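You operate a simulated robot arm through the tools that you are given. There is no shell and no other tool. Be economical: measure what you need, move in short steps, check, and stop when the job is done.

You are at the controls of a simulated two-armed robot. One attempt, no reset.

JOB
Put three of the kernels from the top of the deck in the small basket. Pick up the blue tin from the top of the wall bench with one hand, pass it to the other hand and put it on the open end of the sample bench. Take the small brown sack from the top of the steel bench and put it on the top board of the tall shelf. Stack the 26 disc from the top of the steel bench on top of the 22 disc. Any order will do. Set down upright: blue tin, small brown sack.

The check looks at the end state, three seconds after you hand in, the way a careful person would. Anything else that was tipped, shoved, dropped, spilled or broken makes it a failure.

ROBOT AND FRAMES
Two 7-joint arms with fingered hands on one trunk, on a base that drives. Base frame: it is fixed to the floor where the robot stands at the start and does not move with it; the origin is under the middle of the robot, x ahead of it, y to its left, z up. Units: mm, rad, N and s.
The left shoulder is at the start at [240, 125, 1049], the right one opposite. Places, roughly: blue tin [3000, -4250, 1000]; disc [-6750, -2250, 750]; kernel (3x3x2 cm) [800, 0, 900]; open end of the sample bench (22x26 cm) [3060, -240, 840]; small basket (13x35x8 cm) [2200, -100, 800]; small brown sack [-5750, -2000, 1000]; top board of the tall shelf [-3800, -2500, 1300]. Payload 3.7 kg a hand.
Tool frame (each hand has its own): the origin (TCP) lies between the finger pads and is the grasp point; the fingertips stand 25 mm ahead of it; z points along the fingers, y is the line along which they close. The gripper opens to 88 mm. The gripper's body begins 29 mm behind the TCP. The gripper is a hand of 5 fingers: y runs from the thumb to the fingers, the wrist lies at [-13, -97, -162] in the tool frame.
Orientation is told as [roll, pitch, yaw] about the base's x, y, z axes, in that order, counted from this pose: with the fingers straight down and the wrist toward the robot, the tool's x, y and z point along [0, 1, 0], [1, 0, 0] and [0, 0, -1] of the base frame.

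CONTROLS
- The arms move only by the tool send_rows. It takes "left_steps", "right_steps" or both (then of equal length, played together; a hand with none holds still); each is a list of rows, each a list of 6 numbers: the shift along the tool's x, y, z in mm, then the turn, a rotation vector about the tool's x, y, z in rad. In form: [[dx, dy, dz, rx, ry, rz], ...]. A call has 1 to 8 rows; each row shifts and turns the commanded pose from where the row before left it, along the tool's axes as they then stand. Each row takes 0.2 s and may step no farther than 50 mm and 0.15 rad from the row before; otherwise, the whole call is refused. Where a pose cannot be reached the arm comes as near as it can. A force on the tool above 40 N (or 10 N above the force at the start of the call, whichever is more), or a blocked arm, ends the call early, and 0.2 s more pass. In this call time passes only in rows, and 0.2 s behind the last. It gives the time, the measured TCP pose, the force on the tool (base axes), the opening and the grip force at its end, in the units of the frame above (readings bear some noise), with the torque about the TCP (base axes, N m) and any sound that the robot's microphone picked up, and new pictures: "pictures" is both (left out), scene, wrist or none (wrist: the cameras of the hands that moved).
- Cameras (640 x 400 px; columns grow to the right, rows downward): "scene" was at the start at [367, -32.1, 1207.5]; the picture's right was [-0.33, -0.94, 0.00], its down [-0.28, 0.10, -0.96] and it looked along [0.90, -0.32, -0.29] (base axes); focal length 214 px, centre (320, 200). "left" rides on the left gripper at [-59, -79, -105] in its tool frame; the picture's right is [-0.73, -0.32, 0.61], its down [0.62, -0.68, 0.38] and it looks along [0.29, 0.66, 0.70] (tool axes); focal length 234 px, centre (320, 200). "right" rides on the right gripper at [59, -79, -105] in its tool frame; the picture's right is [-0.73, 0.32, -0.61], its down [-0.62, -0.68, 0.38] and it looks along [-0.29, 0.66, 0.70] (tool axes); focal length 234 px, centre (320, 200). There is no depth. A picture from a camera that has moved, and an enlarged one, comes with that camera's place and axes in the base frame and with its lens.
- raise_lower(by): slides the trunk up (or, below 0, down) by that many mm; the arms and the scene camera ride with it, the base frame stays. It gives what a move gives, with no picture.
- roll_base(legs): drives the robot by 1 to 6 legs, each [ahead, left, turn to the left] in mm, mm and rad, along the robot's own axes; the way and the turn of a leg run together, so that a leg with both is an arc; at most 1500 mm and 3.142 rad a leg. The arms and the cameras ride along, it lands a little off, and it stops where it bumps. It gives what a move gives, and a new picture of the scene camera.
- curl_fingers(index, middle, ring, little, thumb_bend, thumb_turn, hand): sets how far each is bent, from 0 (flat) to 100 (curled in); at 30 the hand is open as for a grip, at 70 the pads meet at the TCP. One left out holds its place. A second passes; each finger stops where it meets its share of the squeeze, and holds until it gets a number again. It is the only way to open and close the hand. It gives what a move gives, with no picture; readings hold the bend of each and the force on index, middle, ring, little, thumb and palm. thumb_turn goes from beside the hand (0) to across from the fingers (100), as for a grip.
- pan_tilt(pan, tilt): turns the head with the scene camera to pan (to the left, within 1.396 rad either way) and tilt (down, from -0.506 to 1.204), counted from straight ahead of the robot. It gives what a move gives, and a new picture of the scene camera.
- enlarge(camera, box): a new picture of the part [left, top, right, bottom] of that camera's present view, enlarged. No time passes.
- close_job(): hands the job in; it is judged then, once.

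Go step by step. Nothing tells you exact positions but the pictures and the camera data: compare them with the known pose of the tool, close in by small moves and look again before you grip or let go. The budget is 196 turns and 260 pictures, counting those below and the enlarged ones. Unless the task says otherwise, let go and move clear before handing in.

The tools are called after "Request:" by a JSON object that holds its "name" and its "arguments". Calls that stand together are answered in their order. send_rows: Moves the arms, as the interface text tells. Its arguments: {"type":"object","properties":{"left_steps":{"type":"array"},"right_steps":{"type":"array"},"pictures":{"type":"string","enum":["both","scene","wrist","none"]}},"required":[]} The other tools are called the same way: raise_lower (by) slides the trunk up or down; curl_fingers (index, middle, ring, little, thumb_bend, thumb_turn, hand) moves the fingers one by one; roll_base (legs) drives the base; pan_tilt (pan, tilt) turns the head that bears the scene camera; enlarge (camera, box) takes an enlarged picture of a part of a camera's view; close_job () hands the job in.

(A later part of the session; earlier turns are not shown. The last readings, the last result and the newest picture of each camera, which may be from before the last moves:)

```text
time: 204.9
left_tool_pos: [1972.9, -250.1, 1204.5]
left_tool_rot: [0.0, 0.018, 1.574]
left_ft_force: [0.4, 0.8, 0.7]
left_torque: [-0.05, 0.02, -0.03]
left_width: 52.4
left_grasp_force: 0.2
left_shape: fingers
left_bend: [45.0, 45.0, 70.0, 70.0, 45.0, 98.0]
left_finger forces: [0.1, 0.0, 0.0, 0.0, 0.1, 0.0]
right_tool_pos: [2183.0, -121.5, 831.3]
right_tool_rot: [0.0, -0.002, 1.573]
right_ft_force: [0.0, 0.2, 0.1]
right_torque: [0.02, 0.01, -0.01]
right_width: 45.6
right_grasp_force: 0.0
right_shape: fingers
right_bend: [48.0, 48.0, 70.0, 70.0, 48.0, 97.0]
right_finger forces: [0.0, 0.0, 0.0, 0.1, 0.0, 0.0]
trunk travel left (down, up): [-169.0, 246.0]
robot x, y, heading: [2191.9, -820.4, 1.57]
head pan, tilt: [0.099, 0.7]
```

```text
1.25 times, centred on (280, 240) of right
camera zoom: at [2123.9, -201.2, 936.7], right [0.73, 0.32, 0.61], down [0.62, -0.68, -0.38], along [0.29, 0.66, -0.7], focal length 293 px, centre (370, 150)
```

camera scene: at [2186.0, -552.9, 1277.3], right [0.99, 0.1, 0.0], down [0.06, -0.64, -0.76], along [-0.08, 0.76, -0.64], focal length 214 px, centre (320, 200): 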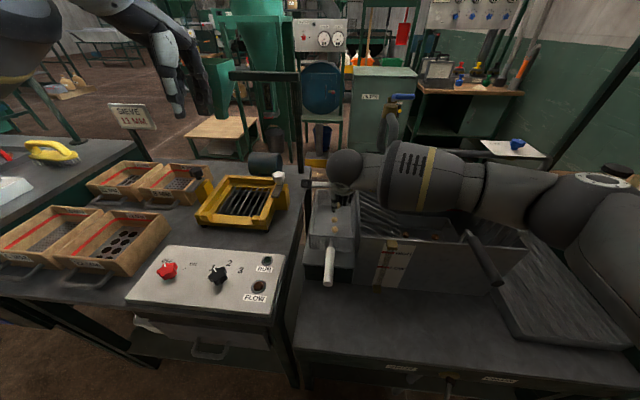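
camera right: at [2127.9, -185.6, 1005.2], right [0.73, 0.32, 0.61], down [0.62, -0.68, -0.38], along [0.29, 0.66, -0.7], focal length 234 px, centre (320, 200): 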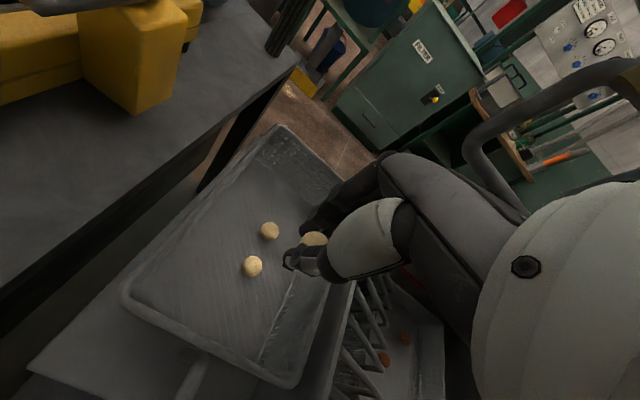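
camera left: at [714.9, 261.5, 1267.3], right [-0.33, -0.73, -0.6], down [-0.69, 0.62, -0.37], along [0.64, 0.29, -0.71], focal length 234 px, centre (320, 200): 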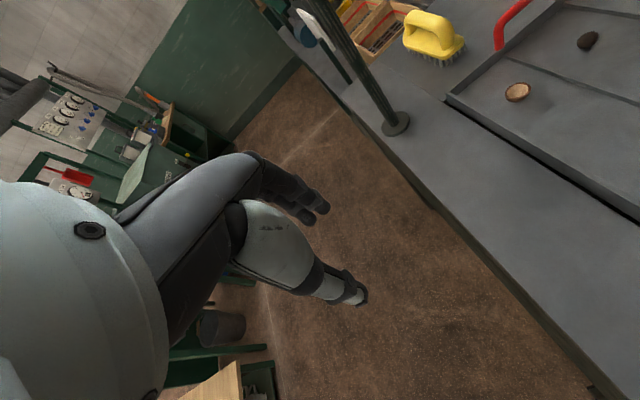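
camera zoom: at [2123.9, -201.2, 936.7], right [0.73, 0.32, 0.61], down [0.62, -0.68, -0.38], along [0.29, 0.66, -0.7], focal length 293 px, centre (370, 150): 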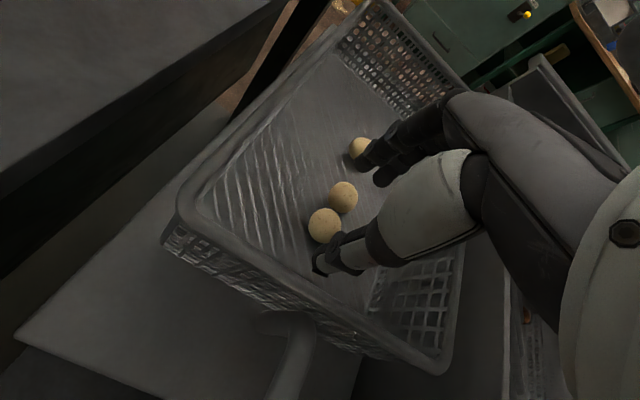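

Three kernels are in the basket. Lift out and tuck the right hand, then back off.

Request:
{"name": "send_rows", "arguments": {"right_steps": [[0, 0, -40, 0, 0, 0], [0, 0, -45, 0, 0, 0], [0, 0, -45, 0, 0, 0], [0, 0, -45, 0, 0, 0], [0, 0, -45, 0, 0, 0], [0, 0, -45, 0, 0, 0], [0, 0, -45, 0, 0, 0], [-20, -10, -40, 0, 0, 0]], "pictures": "none"}}

Request:
{"name": "send_rows", "arguments": {"right_steps": [[-35, -20, -15, 0, 0, 0], [-35, -20, -15, 0, 0, 0], [-35, -20, -15, 0, 0, 0], [-35, -20, -15, 0, 0, 0], [-35, -20, 0, 0, 0, 0], [-35, -20, 0, 0, 0, 0]], "pictures": "scene"}}

Request:
{"name": "roll_base", "arguments": {"legs": [[-330, 0, 0]]}}

Request:
{"name": "raise_lower", "arguments": {"by": -90}}

Request:
{"name": "pan_tilt", "arguments": {"pan": -0.9, "tilt": 0.3}}

```text
time: 206.7
left_tool_pos: [1972.9, -250.1, 1204.5]
left_tool_rot: [-0.002, 0.016, 1.572]
left_ft_force: [0.2, -0.6, -0.4]
left_torque: [0.01, 0.05, -0.03]
left_width: 52.4
left_grasp_force: 0.0
left_shape: fingers
left_bend: [45.0, 45.0, 70.0, 70.0, 45.0, 98.0]
left_finger forces: [0.1, 0.0, 0.0, 0.0, 0.0, 0.0]
right_tool_pos: [2202.7, -133.5, 1187.1]
right_tool_rot: [0.001, -0.001, 1.573]
right_ft_force: [0.1, -0.3, 0.3]
right_torque: [0.01, 0.01, -0.03]
right_width: 45.7
right_grasp_force: 0.1
right_shape: fingers
right_bend: [48.0, 48.0, 70.0, 70.0, 48.0, 97.0]
right_finger forces: [0.0, 0.0, 0.1, 0.1, 0.0, 0.0]
trunk travel left (down, up): [-169.0, 246.0]
robot x, y, heading: [2196.0, -823.1, 1.573]
head pan, tilt: [0.099, 0.7]
```

```text
time: 208.1
left_tool_pos: [1973.0, -249.8, 1204.9]
left_tool_rot: [0.001, 0.017, 1.573]
left_ft_force: [0.4, -1.0, 2.0]
left_torque: [0.01, -0.02, -0.01]
left_width: 52.4
left_grasp_force: 0.1
left_shape: fingers
left_bend: [45.0, 45.0, 70.0, 70.0, 45.0, 98.0]
left_finger forces: [0.1, 0.0, 0.0, 0.1, 0.1, 0.0]
right_tool_pos: [2413.9, -253.0, 1244.9]
right_tool_rot: [0.003, -0.002, 1.573]
right_ft_force: [0.4, -0.3, -0.4]
right_torque: [0.0, 0.0, 0.02]
right_width: 45.5
right_grasp_force: 0.0
right_shape: fingers
right_bend: [48.0, 48.0, 70.0, 70.0, 48.0, 97.0]
right_finger forces: [0.1, 0.0, 0.0, 0.1, 0.0, 0.0]
trunk travel left (down, up): [-169.0, 246.0]
robot x, y, heading: [2195.6, -822.9, 1.572]
head pan, tilt: [0.099, 0.7]
camera scene: at [2186.8, -554.5, 1277.8], right [0.99, 0.1, 0.0], down [0.06, -0.64, -0.77], along [-0.08, 0.76, -0.64], focal length 214 px, centre (320, 200)
```

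scene: 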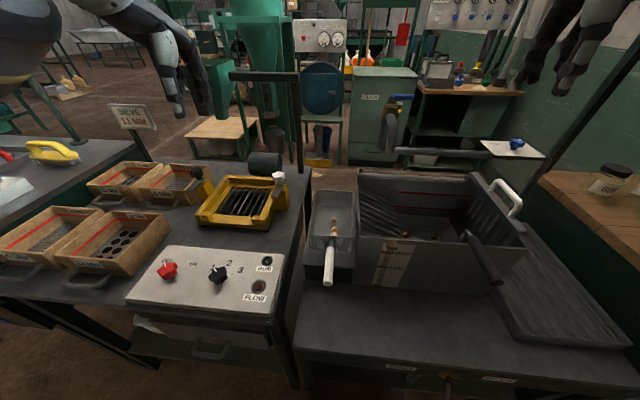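

```text
time: 210.3
left_tool_pos: [1972.0, -579.4, 1204.5]
left_tool_rot: [-0.001, 0.019, 1.578]
left_ft_force: [0.1, -0.1, 0.0]
left_torque: [0.02, 0.0, 0.0]
left_width: 52.6
left_grasp_force: 0.0
left_shape: fingers
left_bend: [45.0, 45.0, 70.0, 70.0, 45.0, 98.0]
left_finger forces: [0.1, 0.0, 0.0, 0.1, 0.0, 0.0]
right_tool_pos: [2410.5, -581.6, 1243.9]
right_tool_rot: [-0.001, 0.0, 1.577]
right_ft_force: [0.6, 0.2, -0.2]
right_torque: [0.02, -0.04, 0.01]
right_width: 45.8
right_grasp_force: 0.1
right_shape: fingers
right_bend: [48.0, 48.0, 70.0, 70.0, 48.0, 97.0]
right_finger forces: [0.1, 0.0, 0.0, 0.0, 0.0, 0.0]
trunk travel left (down, up): [-169.0, 246.0]
robot x, y, heading: [2198.5, -1150.9, 1.576]
head pan, tilt: [0.099, 0.7]
camera scene: at [2186.0, -884.0, 1277.6], right [0.99, 0.1, 0.0], down [0.07, -0.64, -0.77], along [-0.08, 0.76, -0.64], focal length 214 px, centre (320, 200)
```

scene: 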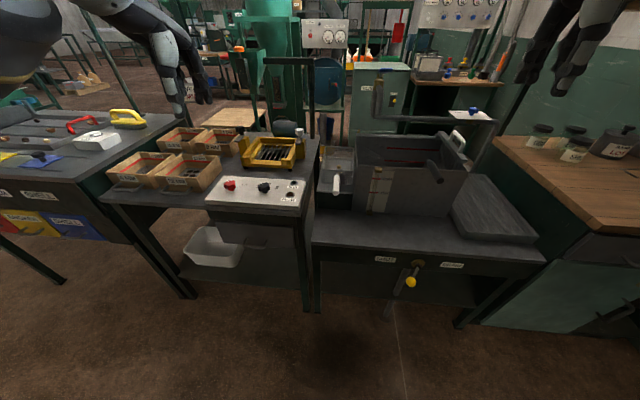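

```text
time: 211.5
left_tool_pos: [1971.0, -581.3, 1115.5]
left_tool_rot: [0.0, 0.014, 1.578]
left_ft_force: [0.1, -0.5, -0.1]
left_torque: [0.0, -0.01, 0.0]
left_width: 52.4
left_grasp_force: 0.0
left_shape: fingers
left_bend: [45.0, 45.0, 70.0, 70.0, 45.0, 98.0]
left_finger forces: [0.0, 0.0, 0.0, 0.1, 0.0, 0.1]
right_tool_pos: [2412.0, -582.9, 1155.1]
right_tool_rot: [-0.001, -0.003, 1.576]
right_ft_force: [-0.3, -0.7, 0.2]
right_torque: [0.0, 0.02, 0.0]
right_width: 45.4
right_grasp_force: 0.0
right_shape: fingers
right_bend: [48.0, 48.0, 70.0, 70.0, 48.0, 97.0]
right_finger forces: [0.1, 0.1, 0.0, 0.0, 0.0, 0.0]
trunk travel left (down, up): [-79.0, 336.0]
robot x, y, heading: [2193.5, -1149.5, 1.579]
head pan, tilt: [0.099, 0.7]
```

```text
time: 212.8
left_tool_pos: [1970.9, -580.9, 1115.0]
left_tool_rot: [0.001, 0.018, 1.577]
left_ft_force: [-0.2, -0.3, -0.2]
left_torque: [0.02, -0.01, 0.02]
left_width: 52.5
left_grasp_force: 0.0
left_shape: fingers
left_bend: [45.0, 45.0, 70.0, 70.0, 45.0, 98.0]
left_finger forces: [0.0, 0.0, 0.0, 0.0, 0.0, 0.1]
right_tool_pos: [2410.3, -581.2, 1153.5]
right_tool_rot: [-0.001, 0.001, 1.577]
right_ft_force: [0.0, 0.2, 0.1]
right_torque: [-0.01, -0.01, 0.0]
right_width: 45.8
right_grasp_force: 0.1
right_shape: fingers
right_bend: [48.0, 48.0, 70.0, 70.0, 48.0, 97.0]
right_finger forces: [0.0, 0.0, 0.1, 0.0, 0.1, 0.0]
trunk travel left (down, up): [-79.0, 336.0]
robot x, y, heading: [2195.6, -1156.9, 1.573]
head pan, tilt: [-0.901, 0.3]
camera scene: at [2267.2, -815.6, 1207.4], right [0.63, -0.78, 0.0], down [-0.23, -0.19, -0.96], along [0.74, 0.6, -0.3], focal length 214 px, centre (320, 200)
```

scene: 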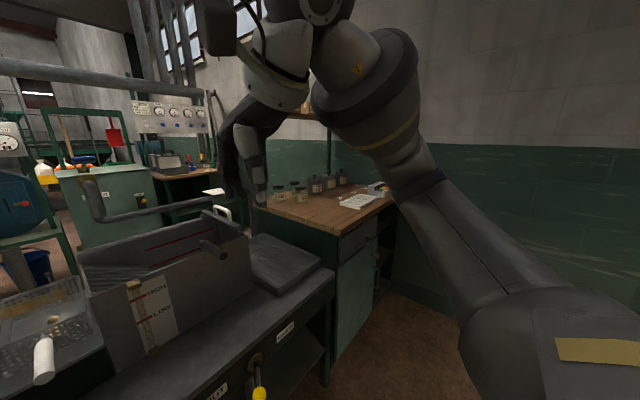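

Kernels done. Now I turn to face the other side of the hall (−y) to find the blue tin.

Request:
{"name": "roll_base", "arguments": {"legs": [[-200, 0, 0], [0, 0, -3.14]]}}

Request:
{"name": "pan_tilt", "arguments": {"pan": 0.3, "tilt": 0.3}}

```text
time: 221.9
left_tool_pos: [2380.0, -1937.3, 1114.2]
left_tool_rot: [0.002, 0.02, -1.639]
left_ft_force: [0.2, 0.5, -0.6]
left_torque: [-0.01, -0.01, 0.0]
left_width: 52.2
left_grasp_force: 0.1
left_shape: fingers
left_bend: [45.0, 45.0, 70.0, 70.0, 45.0, 98.0]
left_finger forces: [0.0, 0.1, 0.1, 0.0, 0.0, 0.0]
right_tool_pos: [1941.3, -1905.7, 1153.6]
right_tool_rot: [0.001, 0.0, -1.635]
right_ft_force: [-0.3, -0.3, -0.1]
right_torque: [-0.01, -0.02, 0.0]
right_width: 45.7
right_grasp_force: 0.0
right_shape: fingers
right_bend: [48.0, 48.0, 70.0, 70.0, 48.0, 97.0]
right_finger forces: [0.0, 0.0, 0.0, 0.1, 0.0, 0.0]
trunk travel left (down, up): [-79.0, 336.0]
robot x, y, heading: [2193.0, -1349.9, -1.637]
head pan, tilt: [-0.901, 0.3]
camera scene: at [2101.4, -1684.2, 1207.4], right [-0.57, 0.82, 0.0], down [0.24, 0.17, -0.96], along [-0.79, -0.54, -0.3], focal length 214 px, centre (320, 200)
```

scene: 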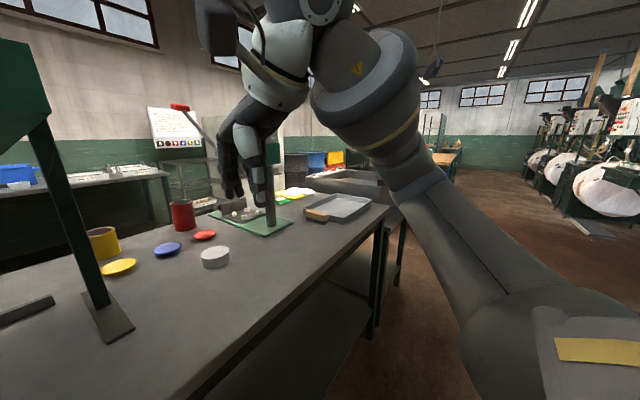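

```text
time: 223.3
left_tool_pos: [2379.1, -1938.5, 1114.4]
left_tool_rot: [0.0, 0.019, -1.638]
left_ft_force: [0.5, -0.4, -0.1]
left_torque: [-0.03, 0.01, 0.01]
left_width: 52.3
left_grasp_force: 0.0
left_shape: fingers
left_bend: [45.0, 45.0, 70.0, 70.0, 45.0, 98.0]
left_finger forces: [0.1, 0.0, 0.0, 0.0, 0.0, 0.1]
right_tool_pos: [1941.2, -1905.2, 1153.5]
right_tool_rot: [-0.002, 0.0, -1.636]
right_ft_force: [-0.2, 0.1, 0.0]
right_torque: [-0.02, 0.01, 0.0]
right_width: 45.9
right_grasp_force: 0.0
right_shape: fingers
right_bend: [48.0, 48.0, 70.0, 70.0, 48.0, 97.0]
right_finger forces: [0.0, 0.1, 0.0, 0.0, 0.0, 0.1]
trunk travel left (down, up): [-79.0, 336.0]
robot x, y, heading: [2197.5, -1353.3, -1.643]
head pan, tilt: [0.3, 0.3]
camera scene: at [2199.9, -1722.1, 1207.4], right [-0.97, -0.23, 0.0], down [-0.07, 0.29, -0.96], along [0.22, -0.93, -0.3], focal length 214 px, centre (320, 200)
```

scene: 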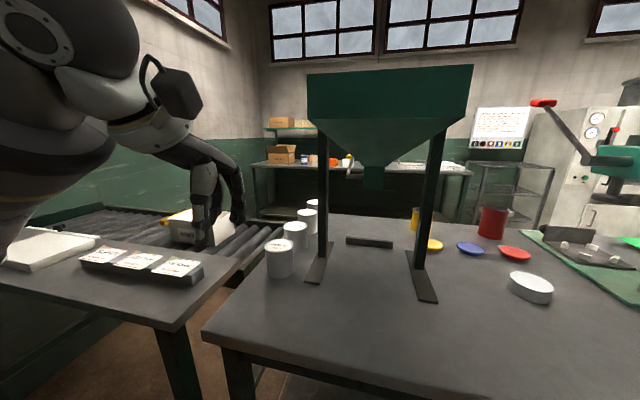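

A filling table stands ahead, and the wall bench is beyond it. I enlarge the wall bench.

Request:
{"name": "enlarge", "arguments": {"camera": "scene", "box": [250, 110, 480, 230]}}

Request:
{"name": "pan_tilt", "arguments": {"pan": 0.9, "tilt": 0.4}}

```text
2.78 times, centred on (365, 170) of scene
camera zoom: at [2199.9, -1722.1, 1207.4], right [-0.97, -0.23, 0.0], down [-0.07, 0.29, -0.96], along [0.22, -0.93, -0.3], focal length 597 px, centre (195, 284)
```

zoom: 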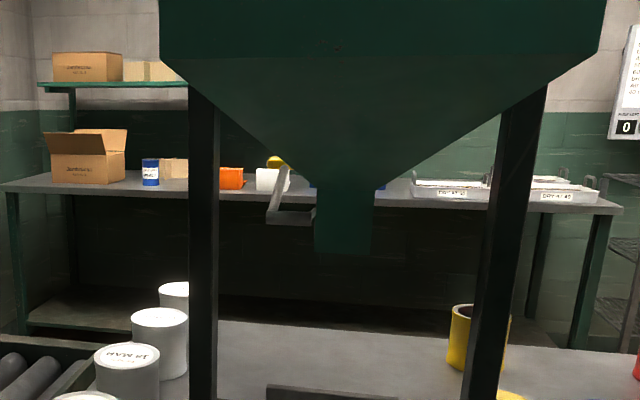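

```text
time: 224.3
left_tool_pos: [2380.3, -1937.8, 1114.2]
left_tool_rot: [0.0, 0.018, -1.636]
left_ft_force: [0.2, 0.4, -0.5]
left_torque: [0.01, 0.0, -0.03]
left_width: 52.6
left_grasp_force: 0.0
left_shape: fingers
left_bend: [45.0, 45.0, 70.0, 70.0, 45.0, 98.0]
left_finger forces: [0.1, 0.0, 0.0, 0.1, 0.1, 0.0]
right_tool_pos: [1941.5, -1906.6, 1152.0]
right_tool_rot: [0.0, 0.0, -1.636]
right_ft_force: [0.0, -0.1, -0.5]
right_torque: [0.01, 0.0, 0.02]
right_width: 45.4
right_grasp_force: 0.0
right_shape: fingers
right_bend: [48.0, 48.0, 70.0, 70.0, 48.0, 97.0]
right_finger forces: [0.0, 0.0, 0.0, 0.0, 0.0, 0.0]
trunk travel left (down, up): [-79.0, 336.0]
robot x, y, heading: [2197.4, -1354.1, -1.635]
head pan, tilt: [0.901, 0.4]
camera scene: at [2246.9, -1693.5, 1198.2], right [-0.67, -0.74, 0.0], down [-0.29, 0.26, -0.92], along [0.68, -0.62, -0.39], focal length 214 px, centre (320, 200)
```

scene: 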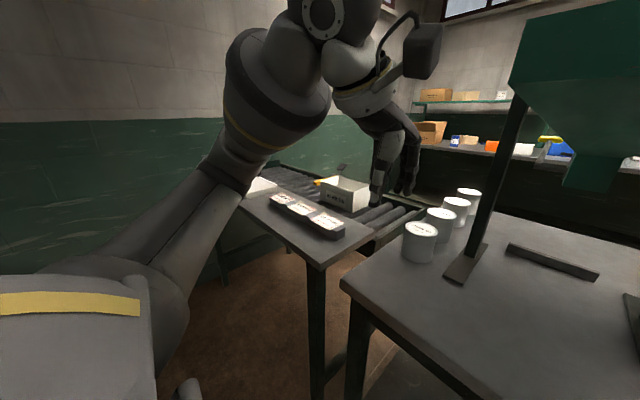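

The blue tin is at about (2997,−4250), base z≈840. The hopper table blocks the direct way; I strafe to its right end to find a passage.

Request:
{"name": "roll_base", "arguments": {"legs": [[0, 0, 0.066], [0, -1450, 0]]}}

Request:
{"name": "pan_tilt", "arguments": {"pan": 0.0, "tilt": 0.35}}

```text
time: 238.0
left_tool_pos: [930.9, -1932.9, 1113.2]
left_tool_rot: [-0.001, 0.019, -1.553]
left_ft_force: [-0.8, 0.0, -0.2]
left_torque: [-0.01, -0.01, -0.01]
left_width: 52.4
left_grasp_force: 0.0
left_shape: fingers
left_bend: [45.0, 45.0, 70.0, 70.0, 45.0, 98.0]
left_finger forces: [0.1, 0.0, 0.0, 0.0, 0.0, 0.0]
right_tool_pos: [492.4, -1936.4, 1152.1]
right_tool_rot: [-0.001, 0.001, -1.554]
right_ft_force: [-0.2, 0.1, -0.5]
right_torque: [-0.01, 0.03, -0.01]
right_width: 45.5
right_grasp_force: 0.0
right_shape: fingers
right_bend: [48.0, 48.0, 70.0, 70.0, 48.0, 97.0]
right_finger forces: [0.1, 0.0, 0.0, 0.1, 0.0, 0.0]
trunk travel left (down, up): [-79.0, 336.0]
robot x, y, heading: [698.0, -1360.3, -1.557]
head pan, tilt: [0.901, 0.4]
camera scene: at [778.7, -1700.3, 1198.2], right [-0.61, -0.79, 0.0], down [-0.31, 0.24, -0.92], along [0.73, -0.56, -0.39], focal length 214 px, centre (320, 200)
```

scene: 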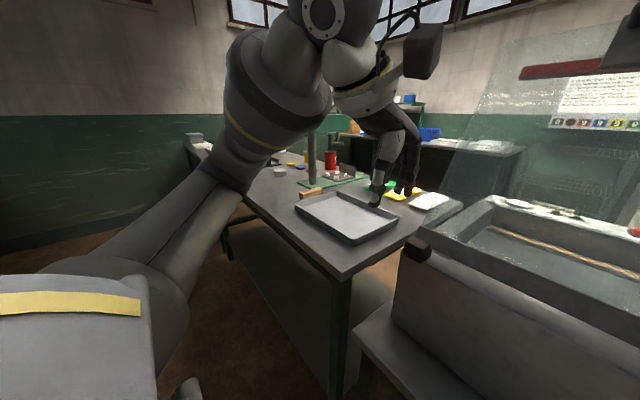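

```text
time: 239.2
left_tool_pos: [932.0, -1932.9, 1114.2]
left_tool_rot: [0.002, 0.019, -1.553]
left_ft_force: [0.4, 0.9, 0.7]
left_torque: [0.0, -0.02, 0.01]
left_width: 52.6
left_grasp_force: 0.1
left_shape: fingers
left_bend: [45.0, 45.0, 70.0, 70.0, 45.0, 98.0]
left_finger forces: [0.0, 0.0, 0.1, 0.0, 0.0, 0.1]
right_tool_pos: [491.5, -1936.9, 1153.2]
right_tool_rot: [0.0, 0.0, -1.556]
right_ft_force: [-0.2, -0.5, -0.1]
right_torque: [0.0, -0.04, 0.04]
right_width: 45.6
right_grasp_force: 0.1
right_shape: fingers
right_bend: [48.0, 48.0, 70.0, 70.0, 48.0, 97.0]
right_finger forces: [0.0, 0.0, 0.0, 0.0, 0.0, 0.1]
trunk travel left (down, up): [-79.0, 336.0]
robot x, y, heading: [701.1, -1364.4, -1.558]
head pan, tilt: [0.0, 0.351]
camera scene: at [706.8, -1737.0, 1202.7], right [-1.0, -0.02, 0.0], down [-0.01, 0.34, -0.94], along [0.02, -0.94, -0.34], focal length 214 px, centre (320, 200)
```

scene: 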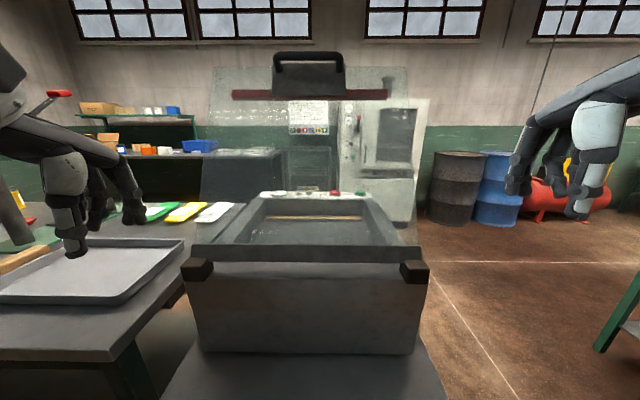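

A sealing machine is ahead; free floor lies to its right. I strafe further and look down that corridor.

Request:
{"name": "roll_base", "arguments": {"legs": [[0, -760, 0]]}}

```text
time: 246.3
left_tool_pos: [176.3, -1947.0, 1114.6]
left_tool_rot: [0.001, 0.02, -1.545]
left_ft_force: [0.6, 0.8, -0.1]
left_torque: [0.01, -0.03, 0.0]
left_width: 52.4
left_grasp_force: 0.1
left_shape: fingers
left_bend: [45.0, 45.0, 70.0, 70.0, 45.0, 98.0]
left_finger forces: [0.0, 0.0, 0.1, 0.0, 0.1, 0.0]
right_tool_pos: [-263.4, -1953.8, 1153.3]
right_tool_rot: [0.001, -0.002, -1.546]
right_ft_force: [0.0, -0.6, 0.5]
right_torque: [-0.02, 0.01, -0.03]
right_width: 45.5
right_grasp_force: 0.0
right_shape: fingers
right_bend: [48.0, 48.0, 70.0, 70.0, 48.0, 97.0]
right_finger forces: [0.0, 0.1, 0.0, 0.1, 0.1, 0.0]
trunk travel left (down, up): [-79.0, 336.0]
robot x, y, heading: [-63.0, -1381.3, -1.538]
head pan, tilt: [0.0, 0.351]
camera scene: at [-50.1, -1752.8, 1202.7], right [-1.0, -0.03, 0.0], down [-0.01, 0.34, -0.94], along [0.02, -0.94, -0.34], focal length 214 px, centre (320, 200)
```

scene: 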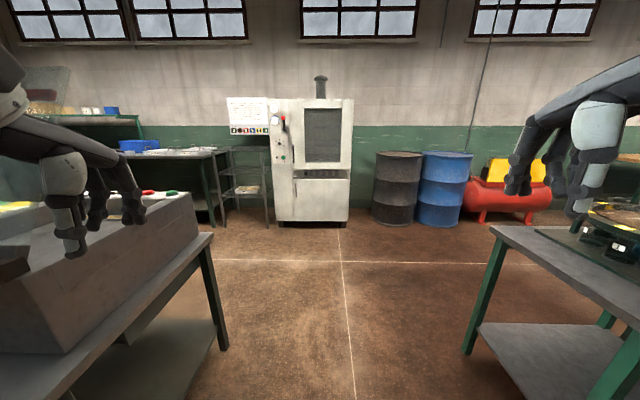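

Corridor is clear. I drive down it and turn to face along the wall bench.

Request:
{"name": "roll_base", "arguments": {"legs": [[1000, 0, 0], [900, 0, 0], [0, 0, 1.54]]}}

Request:
{"name": "pan_tilt", "arguments": {"pan": -0.2, "tilt": 0.35}}

```text
time: 259.6
left_tool_pos: [577.6, -3067.5, 1115.4]
left_tool_rot: [0.0, 0.019, -0.009]
left_ft_force: [-1.1, 0.6, -0.7]
left_torque: [-0.01, 0.01, -0.03]
left_width: 52.5
left_grasp_force: 0.0
left_shape: fingers
left_bend: [45.0, 45.0, 70.0, 70.0, 45.0, 98.0]
left_finger forces: [0.1, 0.0, 0.0, 0.1, 0.0, 0.1]
right_tool_pos: [569.5, -3507.3, 1153.7]
right_tool_rot: [0.0, 0.001, -0.013]
right_ft_force: [-0.5, 0.2, 0.2]
right_torque: [-0.03, 0.01, -0.01]
right_width: 45.3
right_grasp_force: 0.1
right_shape: fingers
right_bend: [48.0, 48.0, 70.0, 70.0, 48.0, 97.0]
right_finger forces: [0.0, 0.0, 0.0, 0.0, 0.1, 0.1]
trunk travel left (down, up): [-79.0, 336.0]
robot x, y, heading: [-0.9, -3282.8, -0.015]
head pan, tilt: [0.0, 0.351]
camera scene: at [373.1, -3287.3, 1202.7], right [-0.01, -1.0, 0.0], down [-0.34, 0.0, -0.94], along [0.94, -0.01, -0.34], focal length 214 px, centre (320, 200)
```

scene: 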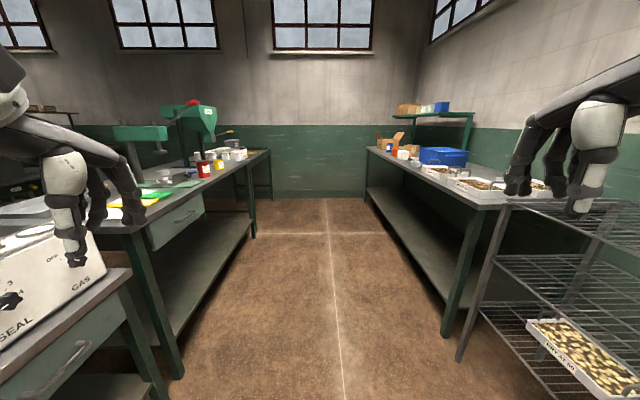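

```text
time: 260.3
left_tool_pos: [576.3, -3067.0, 1114.9]
left_tool_rot: [0.0, 0.018, -0.01]
left_ft_force: [0.1, 0.3, 0.1]
left_torque: [0.03, 0.0, 0.0]
left_width: 52.3
left_grasp_force: 0.0
left_shape: fingers
left_bend: [45.0, 45.0, 70.0, 70.0, 45.0, 98.0]
left_finger forces: [0.1, 0.1, 0.1, 0.0, 0.0, 0.1]
right_tool_pos: [567.3, -3505.5, 1153.6]
right_tool_rot: [0.0, 0.0, -0.012]
right_ft_force: [0.7, -0.4, 0.2]
right_torque: [0.01, -0.01, -0.01]
right_width: 45.8
right_grasp_force: 0.0
right_shape: fingers
right_bend: [48.0, 48.0, 70.0, 70.0, 48.0, 97.0]
right_finger forces: [0.1, 0.0, 0.1, 0.1, 0.1, 0.1]
trunk travel left (down, up): [-79.0, 336.0]
robot x, y, heading: [4.2, -3277.8, -0.012]
head pan, tilt: [-0.201, 0.351]
camera scene: at [371.0, -3305.9, 1202.7], right [-0.21, -0.98, 0.0], down [-0.34, 0.07, -0.94], along [0.92, -0.2, -0.34], focal length 214 px, centre (320, 200)
```

scene: 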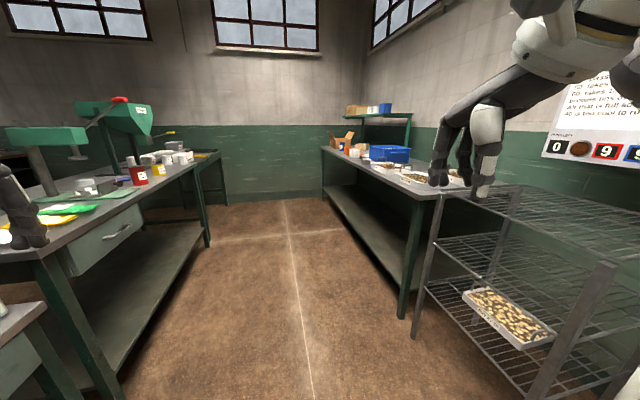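

The aisle is wide. I drive to x≈2930 and turn to face the wall bench.

Request:
{"name": "roll_base", "arguments": {"legs": [[1480, 0, 0], [1420, 0, 0], [0, 0, -1.559]]}}

Request:
{"name": "pan_tilt", "arguments": {"pan": 0.0, "tilt": 0.45}}

```text
time: 278.1
left_tool_pos: [3110.6, -3893.8, 1113.3]
left_tool_rot: [0.002, 0.02, -1.59]
left_ft_force: [-0.5, -1.3, 0.0]
left_torque: [-0.02, -0.01, 0.02]
left_width: 52.4
left_grasp_force: 0.1
left_shape: fingers
left_bend: [45.0, 45.0, 70.0, 70.0, 45.0, 98.0]
left_finger forces: [0.1, 0.0, 0.0, 0.0, 0.1, 0.1]
right_tool_pos: [2670.0, -3880.3, 1152.8]
right_tool_rot: [-0.001, -0.001, -1.591]
right_ft_force: [0.7, 0.2, 0.2]
right_torque: [-0.01, 0.02, -0.01]
right_width: 45.8
right_grasp_force: 0.1
right_shape: fingers
right_bend: [48.0, 48.0, 70.0, 70.0, 48.0, 97.0]
right_finger forces: [0.1, 0.1, 0.1, 0.1, 0.0, 0.1]
trunk travel left (down, up): [-79.0, 336.0]
robot x, y, heading: [2900.0, -3315.2, -1.592]
head pan, tilt: [-0.201, 0.351]
camera scene: at [2873.8, -3686.9, 1202.7], right [-0.98, 0.22, 0.0], down [0.08, 0.34, -0.94], along [-0.2, -0.92, -0.34], focal length 214 px, centre (320, 200)
```

scene: 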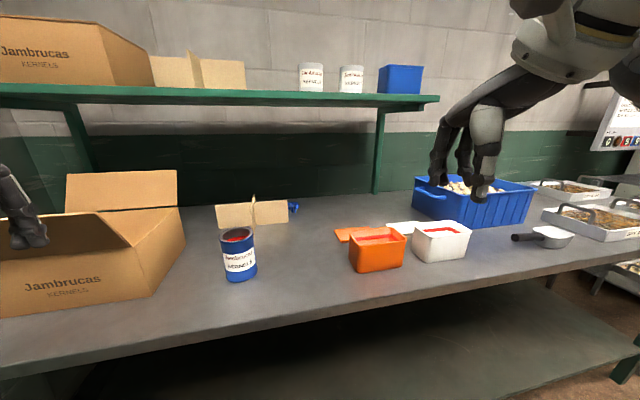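

```text
time: 278.8
left_tool_pos: [3111.0, -3892.2, 1113.8]
left_tool_rot: [0.0, 0.02, -1.59]
left_ft_force: [-0.2, 0.7, 0.3]
left_torque: [0.0, -0.03, 0.03]
left_width: 52.6
left_grasp_force: 0.0
left_shape: fingers
left_bend: [45.0, 45.0, 70.0, 70.0, 45.0, 98.0]
left_finger forces: [0.0, 0.0, 0.1, 0.0, 0.1, 0.0]
right_tool_pos: [2671.1, -3879.8, 1153.9]
right_tool_rot: [-0.001, 0.0, -1.591]
right_ft_force: [0.6, 0.0, -0.6]
right_torque: [-0.03, 0.03, 0.0]
right_width: 45.5
right_grasp_force: 0.0
right_shape: fingers
right_bend: [48.0, 48.0, 70.0, 70.0, 48.0, 97.0]
right_finger forces: [0.0, 0.0, 0.0, 0.0, 0.0, 0.1]
trunk travel left (down, up): [-79.0, 336.0]
robot x, y, heading: [2900.7, -3314.6, -1.59]
head pan, tilt: [0.0, 0.45]
camera scene: at [2892.4, -3687.9, 1193.5], right [-1.0, 0.02, 0.0], down [0.01, 0.43, -0.9], along [-0.02, -0.9, -0.43], focal length 214 px, centre (320, 200)
```

scene: 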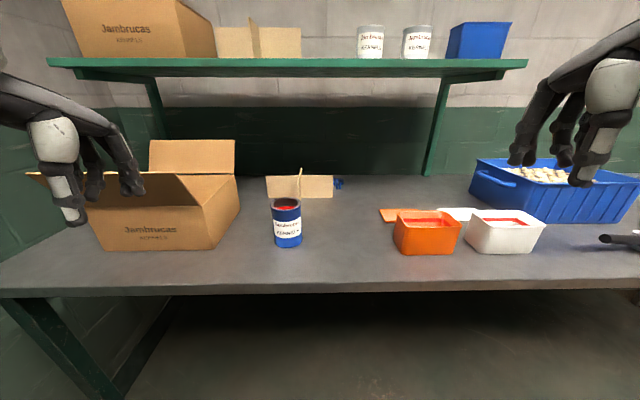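

The blue tin stands clear, left of the orange box. I enlarge it to size it.

Request:
{"name": "enlarge", "arguments": {"camera": "scene", "box": [240, 160, 360, 270]}}

```text
3.64 times, centred on (300, 215) of scene
camera zoom: at [2892.4, -3687.9, 1193.5], right [-1.0, 0.02, 0.0], down [0.01, 0.43, -0.9], along [-0.02, -0.9, -0.43], focal length 780 px, centre (393, 146)
```

zoom: 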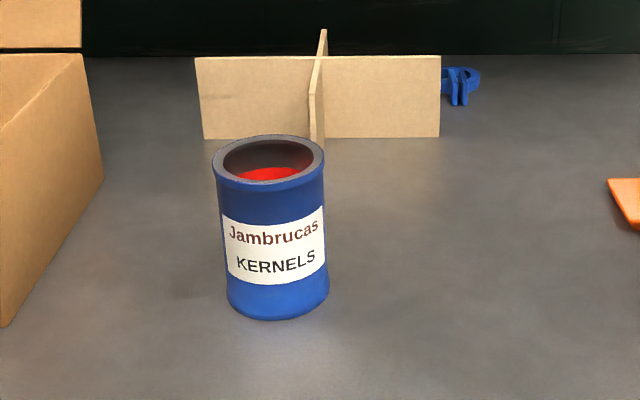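

Tin: about 80 mm wide, ~112 mm tall, at about (2967,−4160). I shift the robot a bit forward and left so the right hand can take it from the top.

Request:
{"name": "roll_base", "arguments": {"legs": [[90, 150, 0.02]]}}

Request:
{"name": "curl_fingers", "arguments": {"hand": "right", "index": 22, "middle": 22, "ring": 22, "little": 22, "thumb_bend": 22}}

Request:
{"name": "enlarge", "arguments": {"camera": "scene", "box": [220, 140, 420, 290]}}

```text
time: 280.8
left_tool_pos: [3271.2, -3980.4, 1114.5]
left_tool_rot: [0.0, 0.018, -1.568]
left_ft_force: [0.6, -0.6, -0.1]
left_torque: [0.01, -0.01, 0.02]
left_width: 52.6
left_grasp_force: 0.0
left_shape: fingers
left_bend: [45.0, 45.0, 70.0, 70.0, 45.0, 98.0]
left_finger forces: [0.0, 0.0, 0.0, 0.0, 0.0, 0.0]
right_tool_pos: [2832.6, -3978.4, 1153.2]
right_tool_rot: [0.0, -0.001, -1.569]
right_ft_force: [0.2, 0.3, -0.5]
right_torque: [-0.02, 0.02, 0.01]
right_width: 45.5
right_grasp_force: 0.1
right_shape: fingers
right_bend: [48.0, 48.0, 70.0, 70.0, 48.0, 97.0]
right_finger forces: [0.0, 0.0, 0.1, 0.0, 0.0, 0.0]
trunk travel left (down, up): [-79.0, 336.0]
robot x, y, heading: [3045.9, -3407.6, -1.569]
head pan, tilt: [0.0, 0.45]
camera scene: at [3050.1, -3779.7, 1193.5], right [-1.0, 0.0, 0.0], down [0.0, 0.44, -0.9], along [0.0, -0.9, -0.44], focal length 214 px, centre (320, 200)
```

scene: 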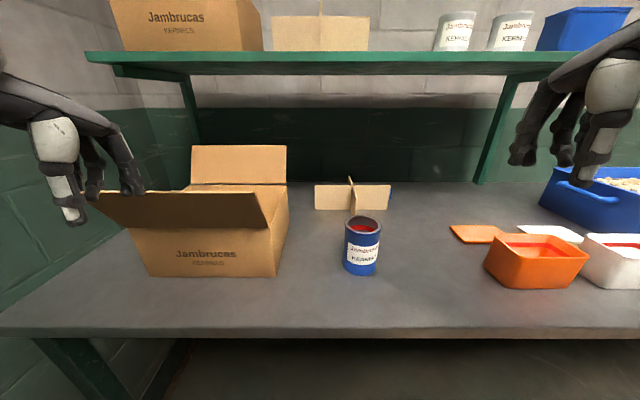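

```text
time: 281.8
left_tool_pos: [3272.8, -3981.3, 1115.2]
left_tool_rot: [0.0, 0.018, -1.569]
left_ft_force: [-0.4, 0.1, -1.4]
left_torque: [-0.02, 0.01, -0.02]
left_width: 52.3
left_grasp_force: 0.1
left_shape: fingers
left_bend: [45.0, 45.0, 70.0, 70.0, 45.0, 98.0]
left_finger forces: [0.0, 0.0, 0.1, 0.0, 0.0, 0.0]
right_tool_pos: [2831.4, -3977.2, 1153.2]
right_tool_rot: [0.001, -0.001, -1.569]
right_ft_force: [0.2, -0.2, 0.5]
right_torque: [0.01, -0.01, -0.01]
right_width: 99.7
right_grasp_force: 0.2
right_shape: fingers
right_bend: [22.0, 22.0, 22.0, 22.0, 22.0, 97.0]
right_finger forces: [0.1, 0.0, 0.0, 0.0, 0.0, 0.1]
trunk travel left (down, up): [-79.0, 336.0]
robot x, y, heading: [3050.1, -3406.9, -1.57]
head pan, tilt: [0.0, 0.45]
```

```text
2.67 times, centred on (320, 215) of scene
camera zoom: at [3049.8, -3779.6, 1193.5], right [-1.0, 0.0, 0.0], down [0.0, 0.44, -0.9], along [0.0, -0.9, -0.44], focal length 572 px, centre (320, 160)
```

zoom: 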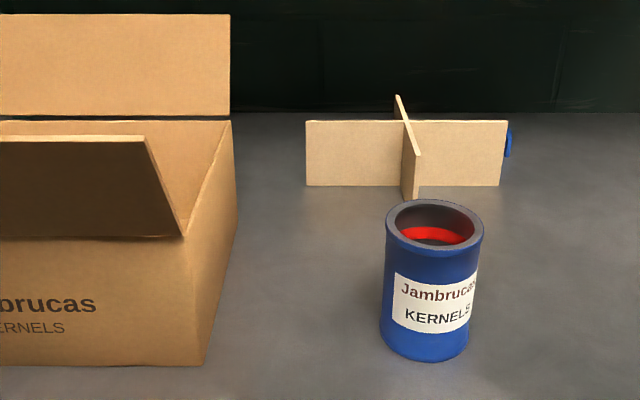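

Tin centre ≈ (2965,−4143), rim z≈962, base z≈859, diameter ≈75. Move the right hand above it.

Request:
{"name": "send_rows", "arguments": {"right_steps": [[26.6, 33, 18, 0, 0, 0], [26.6, 33, 18, 0, 0, 0], [26.6, 33, 18, 0, 0, 0], [26.6, 33, 18, 0, 0, 0], [26.6, 33, 18, 0, 0, 0]], "pictures": "both"}}

```text
time: 283.0
left_tool_pos: [3273.0, -3980.7, 1113.1]
left_tool_rot: [0.001, 0.02, -1.567]
left_ft_force: [0.5, 0.1, -1.3]
left_torque: [0.02, -0.01, 0.03]
left_width: 52.5
left_grasp_force: 0.1
left_shape: fingers
left_bend: [45.0, 45.0, 70.0, 70.0, 45.0, 98.0]
left_finger forces: [0.0, 0.0, 0.1, 0.0, 0.1, 0.1]
right_tool_pos: [2964.5, -4142.4, 1060.8]
right_tool_rot: [-0.001, 0.001, -1.57]
right_ft_force: [1.0, -0.2, 0.3]
right_torque: [0.03, -0.01, 0.02]
right_width: 99.8
right_grasp_force: 0.0
right_shape: fingers
right_bend: [22.0, 22.0, 22.0, 22.0, 22.0, 97.0]
right_finger forces: [0.1, 0.1, 0.1, 0.1, 0.1, 0.1]
trunk travel left (down, up): [-79.0, 336.0]
robot x, y, heading: [3050.2, -3406.2, -1.567]
head pan, tilt: [0.0, 0.45]
camera scene: at [3050.3, -3780.3, 1193.2], right [-1.0, 0.0, 0.0], down [0.0, 0.44, -0.9], along [0.0, -0.9, -0.44], focal length 214 px, centre (320, 200)
camera right: at [3023.9, -4063.4, 1166.0], right [-0.73, -0.32, 0.61], down [-0.62, 0.68, -0.38], along [-0.29, -0.66, -0.7], focal length 234 px, centre (320, 200)
```

scene: 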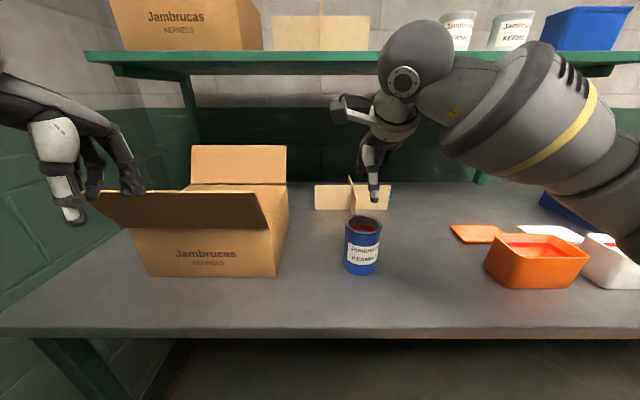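
right: 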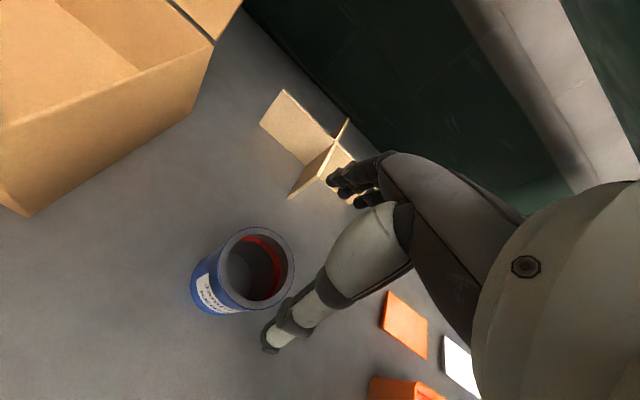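

Perfectly centred. I descend straight to the rim.

Request:
{"name": "send_rows", "arguments": {"right_steps": [[0, 0, 35, 0, 0, 0], [0, 0, 35, 0, 0, 0], [0, 0, 22, 0, 0, 0]], "pictures": "both"}}

```text
time: 283.8
left_tool_pos: [3271.9, -3981.2, 1113.8]
left_tool_rot: [0.0, 0.019, -1.569]
left_ft_force: [-0.2, -1.1, -0.6]
left_torque: [0.0, 0.02, -0.02]
left_width: 52.2
left_grasp_force: 0.0
left_shape: fingers
left_bend: [45.0, 45.0, 70.0, 70.0, 45.0, 98.0]
left_finger forces: [0.0, 0.1, 0.0, 0.0, 0.0, 0.1]
right_tool_pos: [2965.9, -4141.9, 971.2]
right_tool_rot: [0.002, 0.0, -1.571]
right_ft_force: [-0.6, 0.4, 0.0]
right_torque: [-0.02, -0.02, 0.0]
right_width: 99.7
right_grasp_force: 0.0
right_shape: fingers
right_bend: [22.0, 22.0, 22.0, 22.0, 22.0, 97.0]
right_finger forces: [0.0, 0.0, 0.0, 0.1, 0.1, 0.0]
trunk travel left (down, up): [-79.0, 336.0]
robot x, y, heading: [3051.4, -3405.4, -1.572]
head pan, tilt: [0.0, 0.45]
camera scene: at [3049.7, -3779.9, 1193.4], right [-1.0, 0.0, 0.0], down [0.0, 0.44, -0.9], along [0.0, -0.9, -0.44], focal length 214 px, centre (320, 200)
camera right: at [3023.9, -4062.9, 1075.5], right [-0.73, -0.32, 0.61], down [-0.62, 0.68, -0.38], along [-0.29, -0.66, -0.7], focal length 234 px, centre (320, 200)
```

scene: 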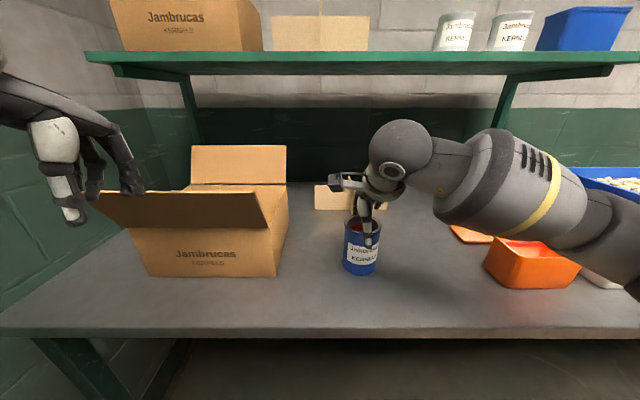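
right: 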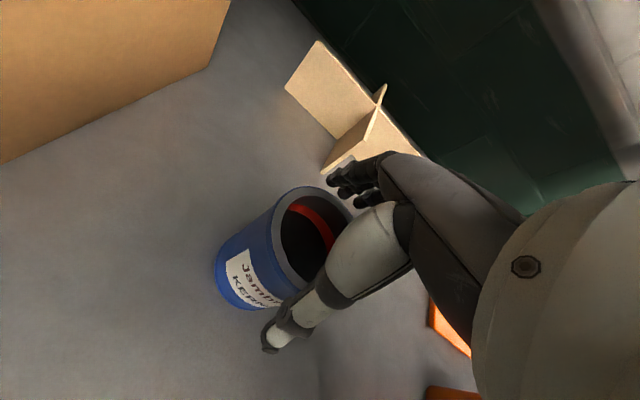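

Thumb and fingers straddle the tin. I go 5 mm lower and close.

Request:
{"name": "send_rows", "arguments": {"right_steps": [[0, 0, 6, 0, 0, 0]], "pictures": "none"}}

Request:
{"name": "curl_fingers", "arguments": {"hand": "right", "index": 60, "middle": 60, "ring": 60, "little": 60, "thumb_bend": 60}}

Request:
{"name": "enlarge", "arguments": {"camera": "scene", "box": [280, 120, 460, 290]}}

Request:
{"name": "enlarge", "arguments": {"camera": "right", "box": [180, 120, 440, 380]}}

```text
time: 284.2
left_tool_pos: [3271.5, -3979.8, 1114.7]
left_tool_rot: [0.001, 0.018, -1.569]
left_ft_force: [-0.7, -0.5, -0.2]
left_torque: [0.0, 0.0, -0.02]
left_width: 52.1
left_grasp_force: 0.1
left_shape: fingers
left_bend: [45.0, 45.0, 70.0, 70.0, 45.0, 98.0]
left_finger forces: [0.1, 0.0, 0.0, 0.1, 0.0, 0.0]
right_tool_pos: [2964.7, -4141.4, 965.0]
right_tool_rot: [0.001, 0.001, -1.568]
right_ft_force: [0.2, 0.7, -0.6]
right_torque: [-0.05, 0.01, -0.01]
right_width: 99.5
right_grasp_force: 0.0
right_shape: fingers
right_bend: [22.0, 22.0, 22.0, 22.0, 22.0, 97.0]
right_finger forces: [0.0, 0.0, 0.0, 0.0, 0.0, 0.0]
trunk travel left (down, up): [-79.0, 336.0]
robot x, y, heading: [3049.0, -3408.0, -1.57]
head pan, tilt: [0.0, 0.45]
```

```text
time: 285.2
left_tool_pos: [3270.7, -3980.0, 1113.7]
left_tool_rot: [0.0, 0.018, -1.569]
left_ft_force: [0.1, -0.4, 0.1]
left_torque: [0.0, 0.02, -0.02]
left_width: 52.5
left_grasp_force: 0.0
left_shape: fingers
left_bend: [45.0, 45.0, 70.0, 70.0, 45.0, 98.0]
left_finger forces: [0.0, 0.1, 0.1, 0.1, 0.0, 0.1]
right_tool_pos: [2966.2, -4142.1, 966.3]
right_tool_rot: [0.0, -0.002, -1.568]
right_ft_force: [0.4, -0.9, 3.4]
right_torque: [-0.24, 0.02, 0.02]
right_width: 67.7
right_grasp_force: 23.1
right_shape: fingers
right_bend: [38.0, 46.0, 52.0, 60.0, 41.0, 94.0]
right_finger forces: [11.6, 6.8, 4.7, 0.0, 23.2, 0.0]
trunk travel left (down, up): [-79.0, 336.0]
robot x, y, heading: [3046.4, -3409.0, -1.571]
head pan, tilt: [0.0, 0.45]
```

```text
2.35 times, centred on (370, 205) of scene
camera zoom: at [3049.8, -3779.2, 1193.7], right [-1.0, 0.0, 0.0], down [0.0, 0.43, -0.9], along [0.0, -0.9, -0.43], focal length 505 px, centre (202, 188)
```

zoom: 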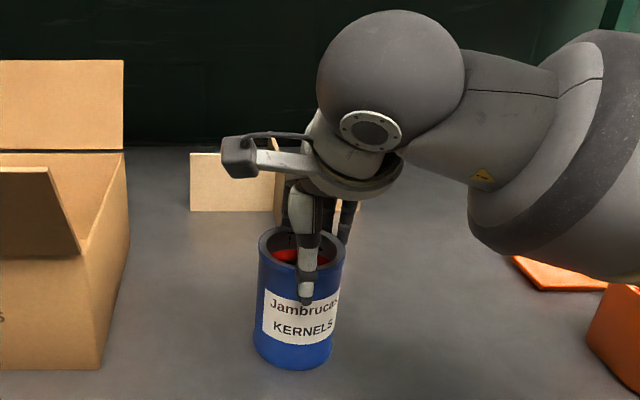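

```text
1.54 times, centred on (310, 250) of right
camera zoom: at [3023.8, -4062.7, 1070.4], right [-0.73, -0.32, 0.61], down [-0.62, 0.68, -0.39], along [-0.29, -0.66, -0.69], focal length 360 px, centre (335, 123)
```

zoom: 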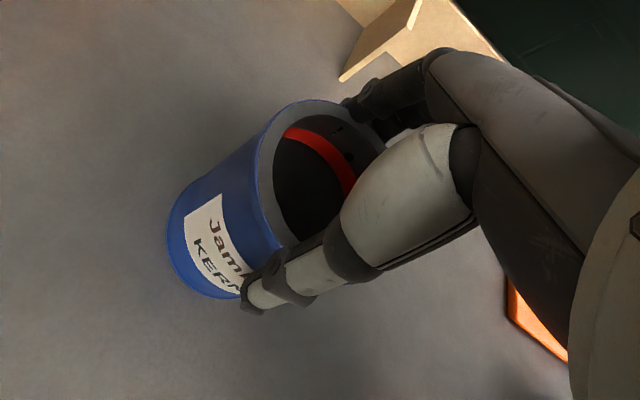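

Firm grip (23 N). I lift the tin and draw it back, watching it stays upright.

Request:
{"name": "send_rows", "arguments": {"right_steps": [[0, 0, -30, 0, 0, 0], [0, 0, -40, 0, 0, 0], [0, -20, -40, 0, 0, 0], [0, -40, -20, 0, 0, 0], [0, -45, 0, 0, 0, 0]], "pictures": "scene"}}

Request:
{"name": "roll_base", "arguments": {"legs": [[-220, 0, 0]]}}

```text
time: 286.4
left_tool_pos: [3271.7, -3979.6, 1114.5]
left_tool_rot: [-0.002, 0.016, -1.569]
left_ft_force: [-1.2, 0.2, 0.6]
left_torque: [-0.02, 0.0, 0.01]
left_width: 52.4
left_grasp_force: 0.1
left_shape: fingers
left_bend: [45.0, 45.0, 70.0, 70.0, 45.0, 98.0]
left_finger forces: [0.1, 0.0, 0.0, 0.0, 0.0, 0.0]
right_tool_pos: [2963.9, -4037.4, 1095.8]
right_tool_rot: [-0.001, 0.0, -1.569]
right_ft_force: [-0.4, -0.3, -0.6]
right_torque: [0.05, -0.01, 0.03]
right_width: 67.5
right_grasp_force: 22.2
right_shape: fingers
right_bend: [38.0, 46.0, 52.0, 60.0, 41.0, 94.0]
right_finger forces: [10.5, 6.5, 4.5, 0.1, 23.3, 0.2]
trunk travel left (down, up): [-79.0, 336.0]
robot x, y, heading: [3048.3, -3405.1, -1.57]
head pan, tilt: [0.0, 0.45]
camera scene: at [3049.7, -3779.2, 1193.7], right [-1.0, 0.0, 0.0], down [0.0, 0.43, -0.9], along [0.0, -0.9, -0.43], focal length 214 px, centre (320, 200)
```

scene: 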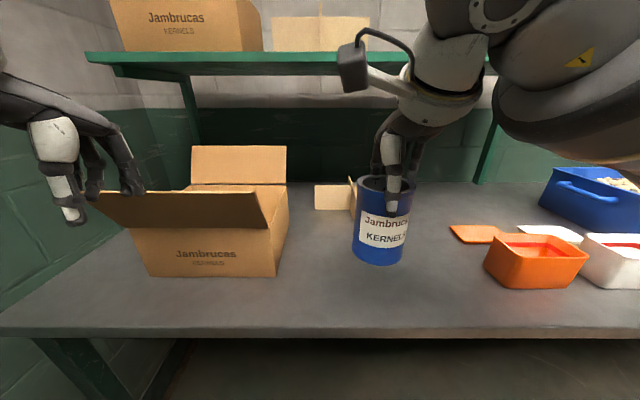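

```text
time: 288.0
left_tool_pos: [3273.0, -3761.2, 1114.4]
left_tool_rot: [-0.001, 0.019, -1.565]
left_ft_force: [0.1, 0.5, 0.5]
left_torque: [-0.01, -0.02, 0.02]
left_width: 52.4
left_grasp_force: 0.1
left_shape: fingers
left_bend: [45.0, 45.0, 70.0, 70.0, 45.0, 98.0]
left_finger forces: [0.0, 0.0, 0.0, 0.0, 0.0, 0.0]
right_tool_pos: [2966.5, -3821.7, 1094.9]
right_tool_rot: [0.0, -0.001, -1.566]
right_ft_force: [-0.3, -0.2, -0.8]
right_torque: [-0.02, 0.01, 0.01]
right_width: 67.6
right_grasp_force: 22.2
right_shape: fingers
right_bend: [38.0, 46.0, 52.0, 60.0, 41.0, 94.0]
right_finger forces: [10.6, 6.5, 4.5, 0.0, 23.2, 0.1]
trunk travel left (down, up): [-79.0, 336.0]
robot x, y, heading: [3046.7, -3195.3, -1.561]
head pan, tilt: [0.0, 0.45]
camera scene: at [3050.4, -3563.2, 1193.6], right [-1.0, -0.01, 0.0], down [0.0, 0.43, -0.9], along [0.0, -0.9, -0.43], focal length 214 px, centre (320, 200)
```

scene: 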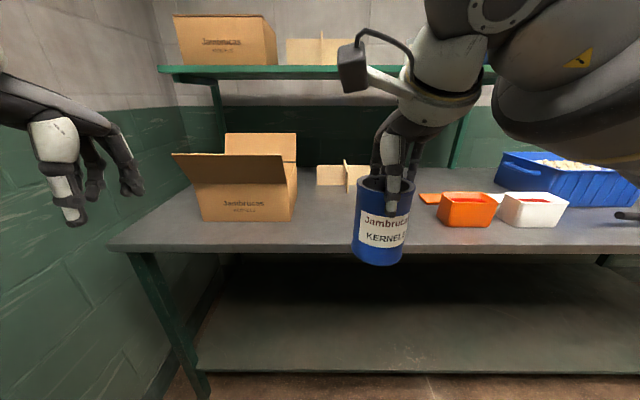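

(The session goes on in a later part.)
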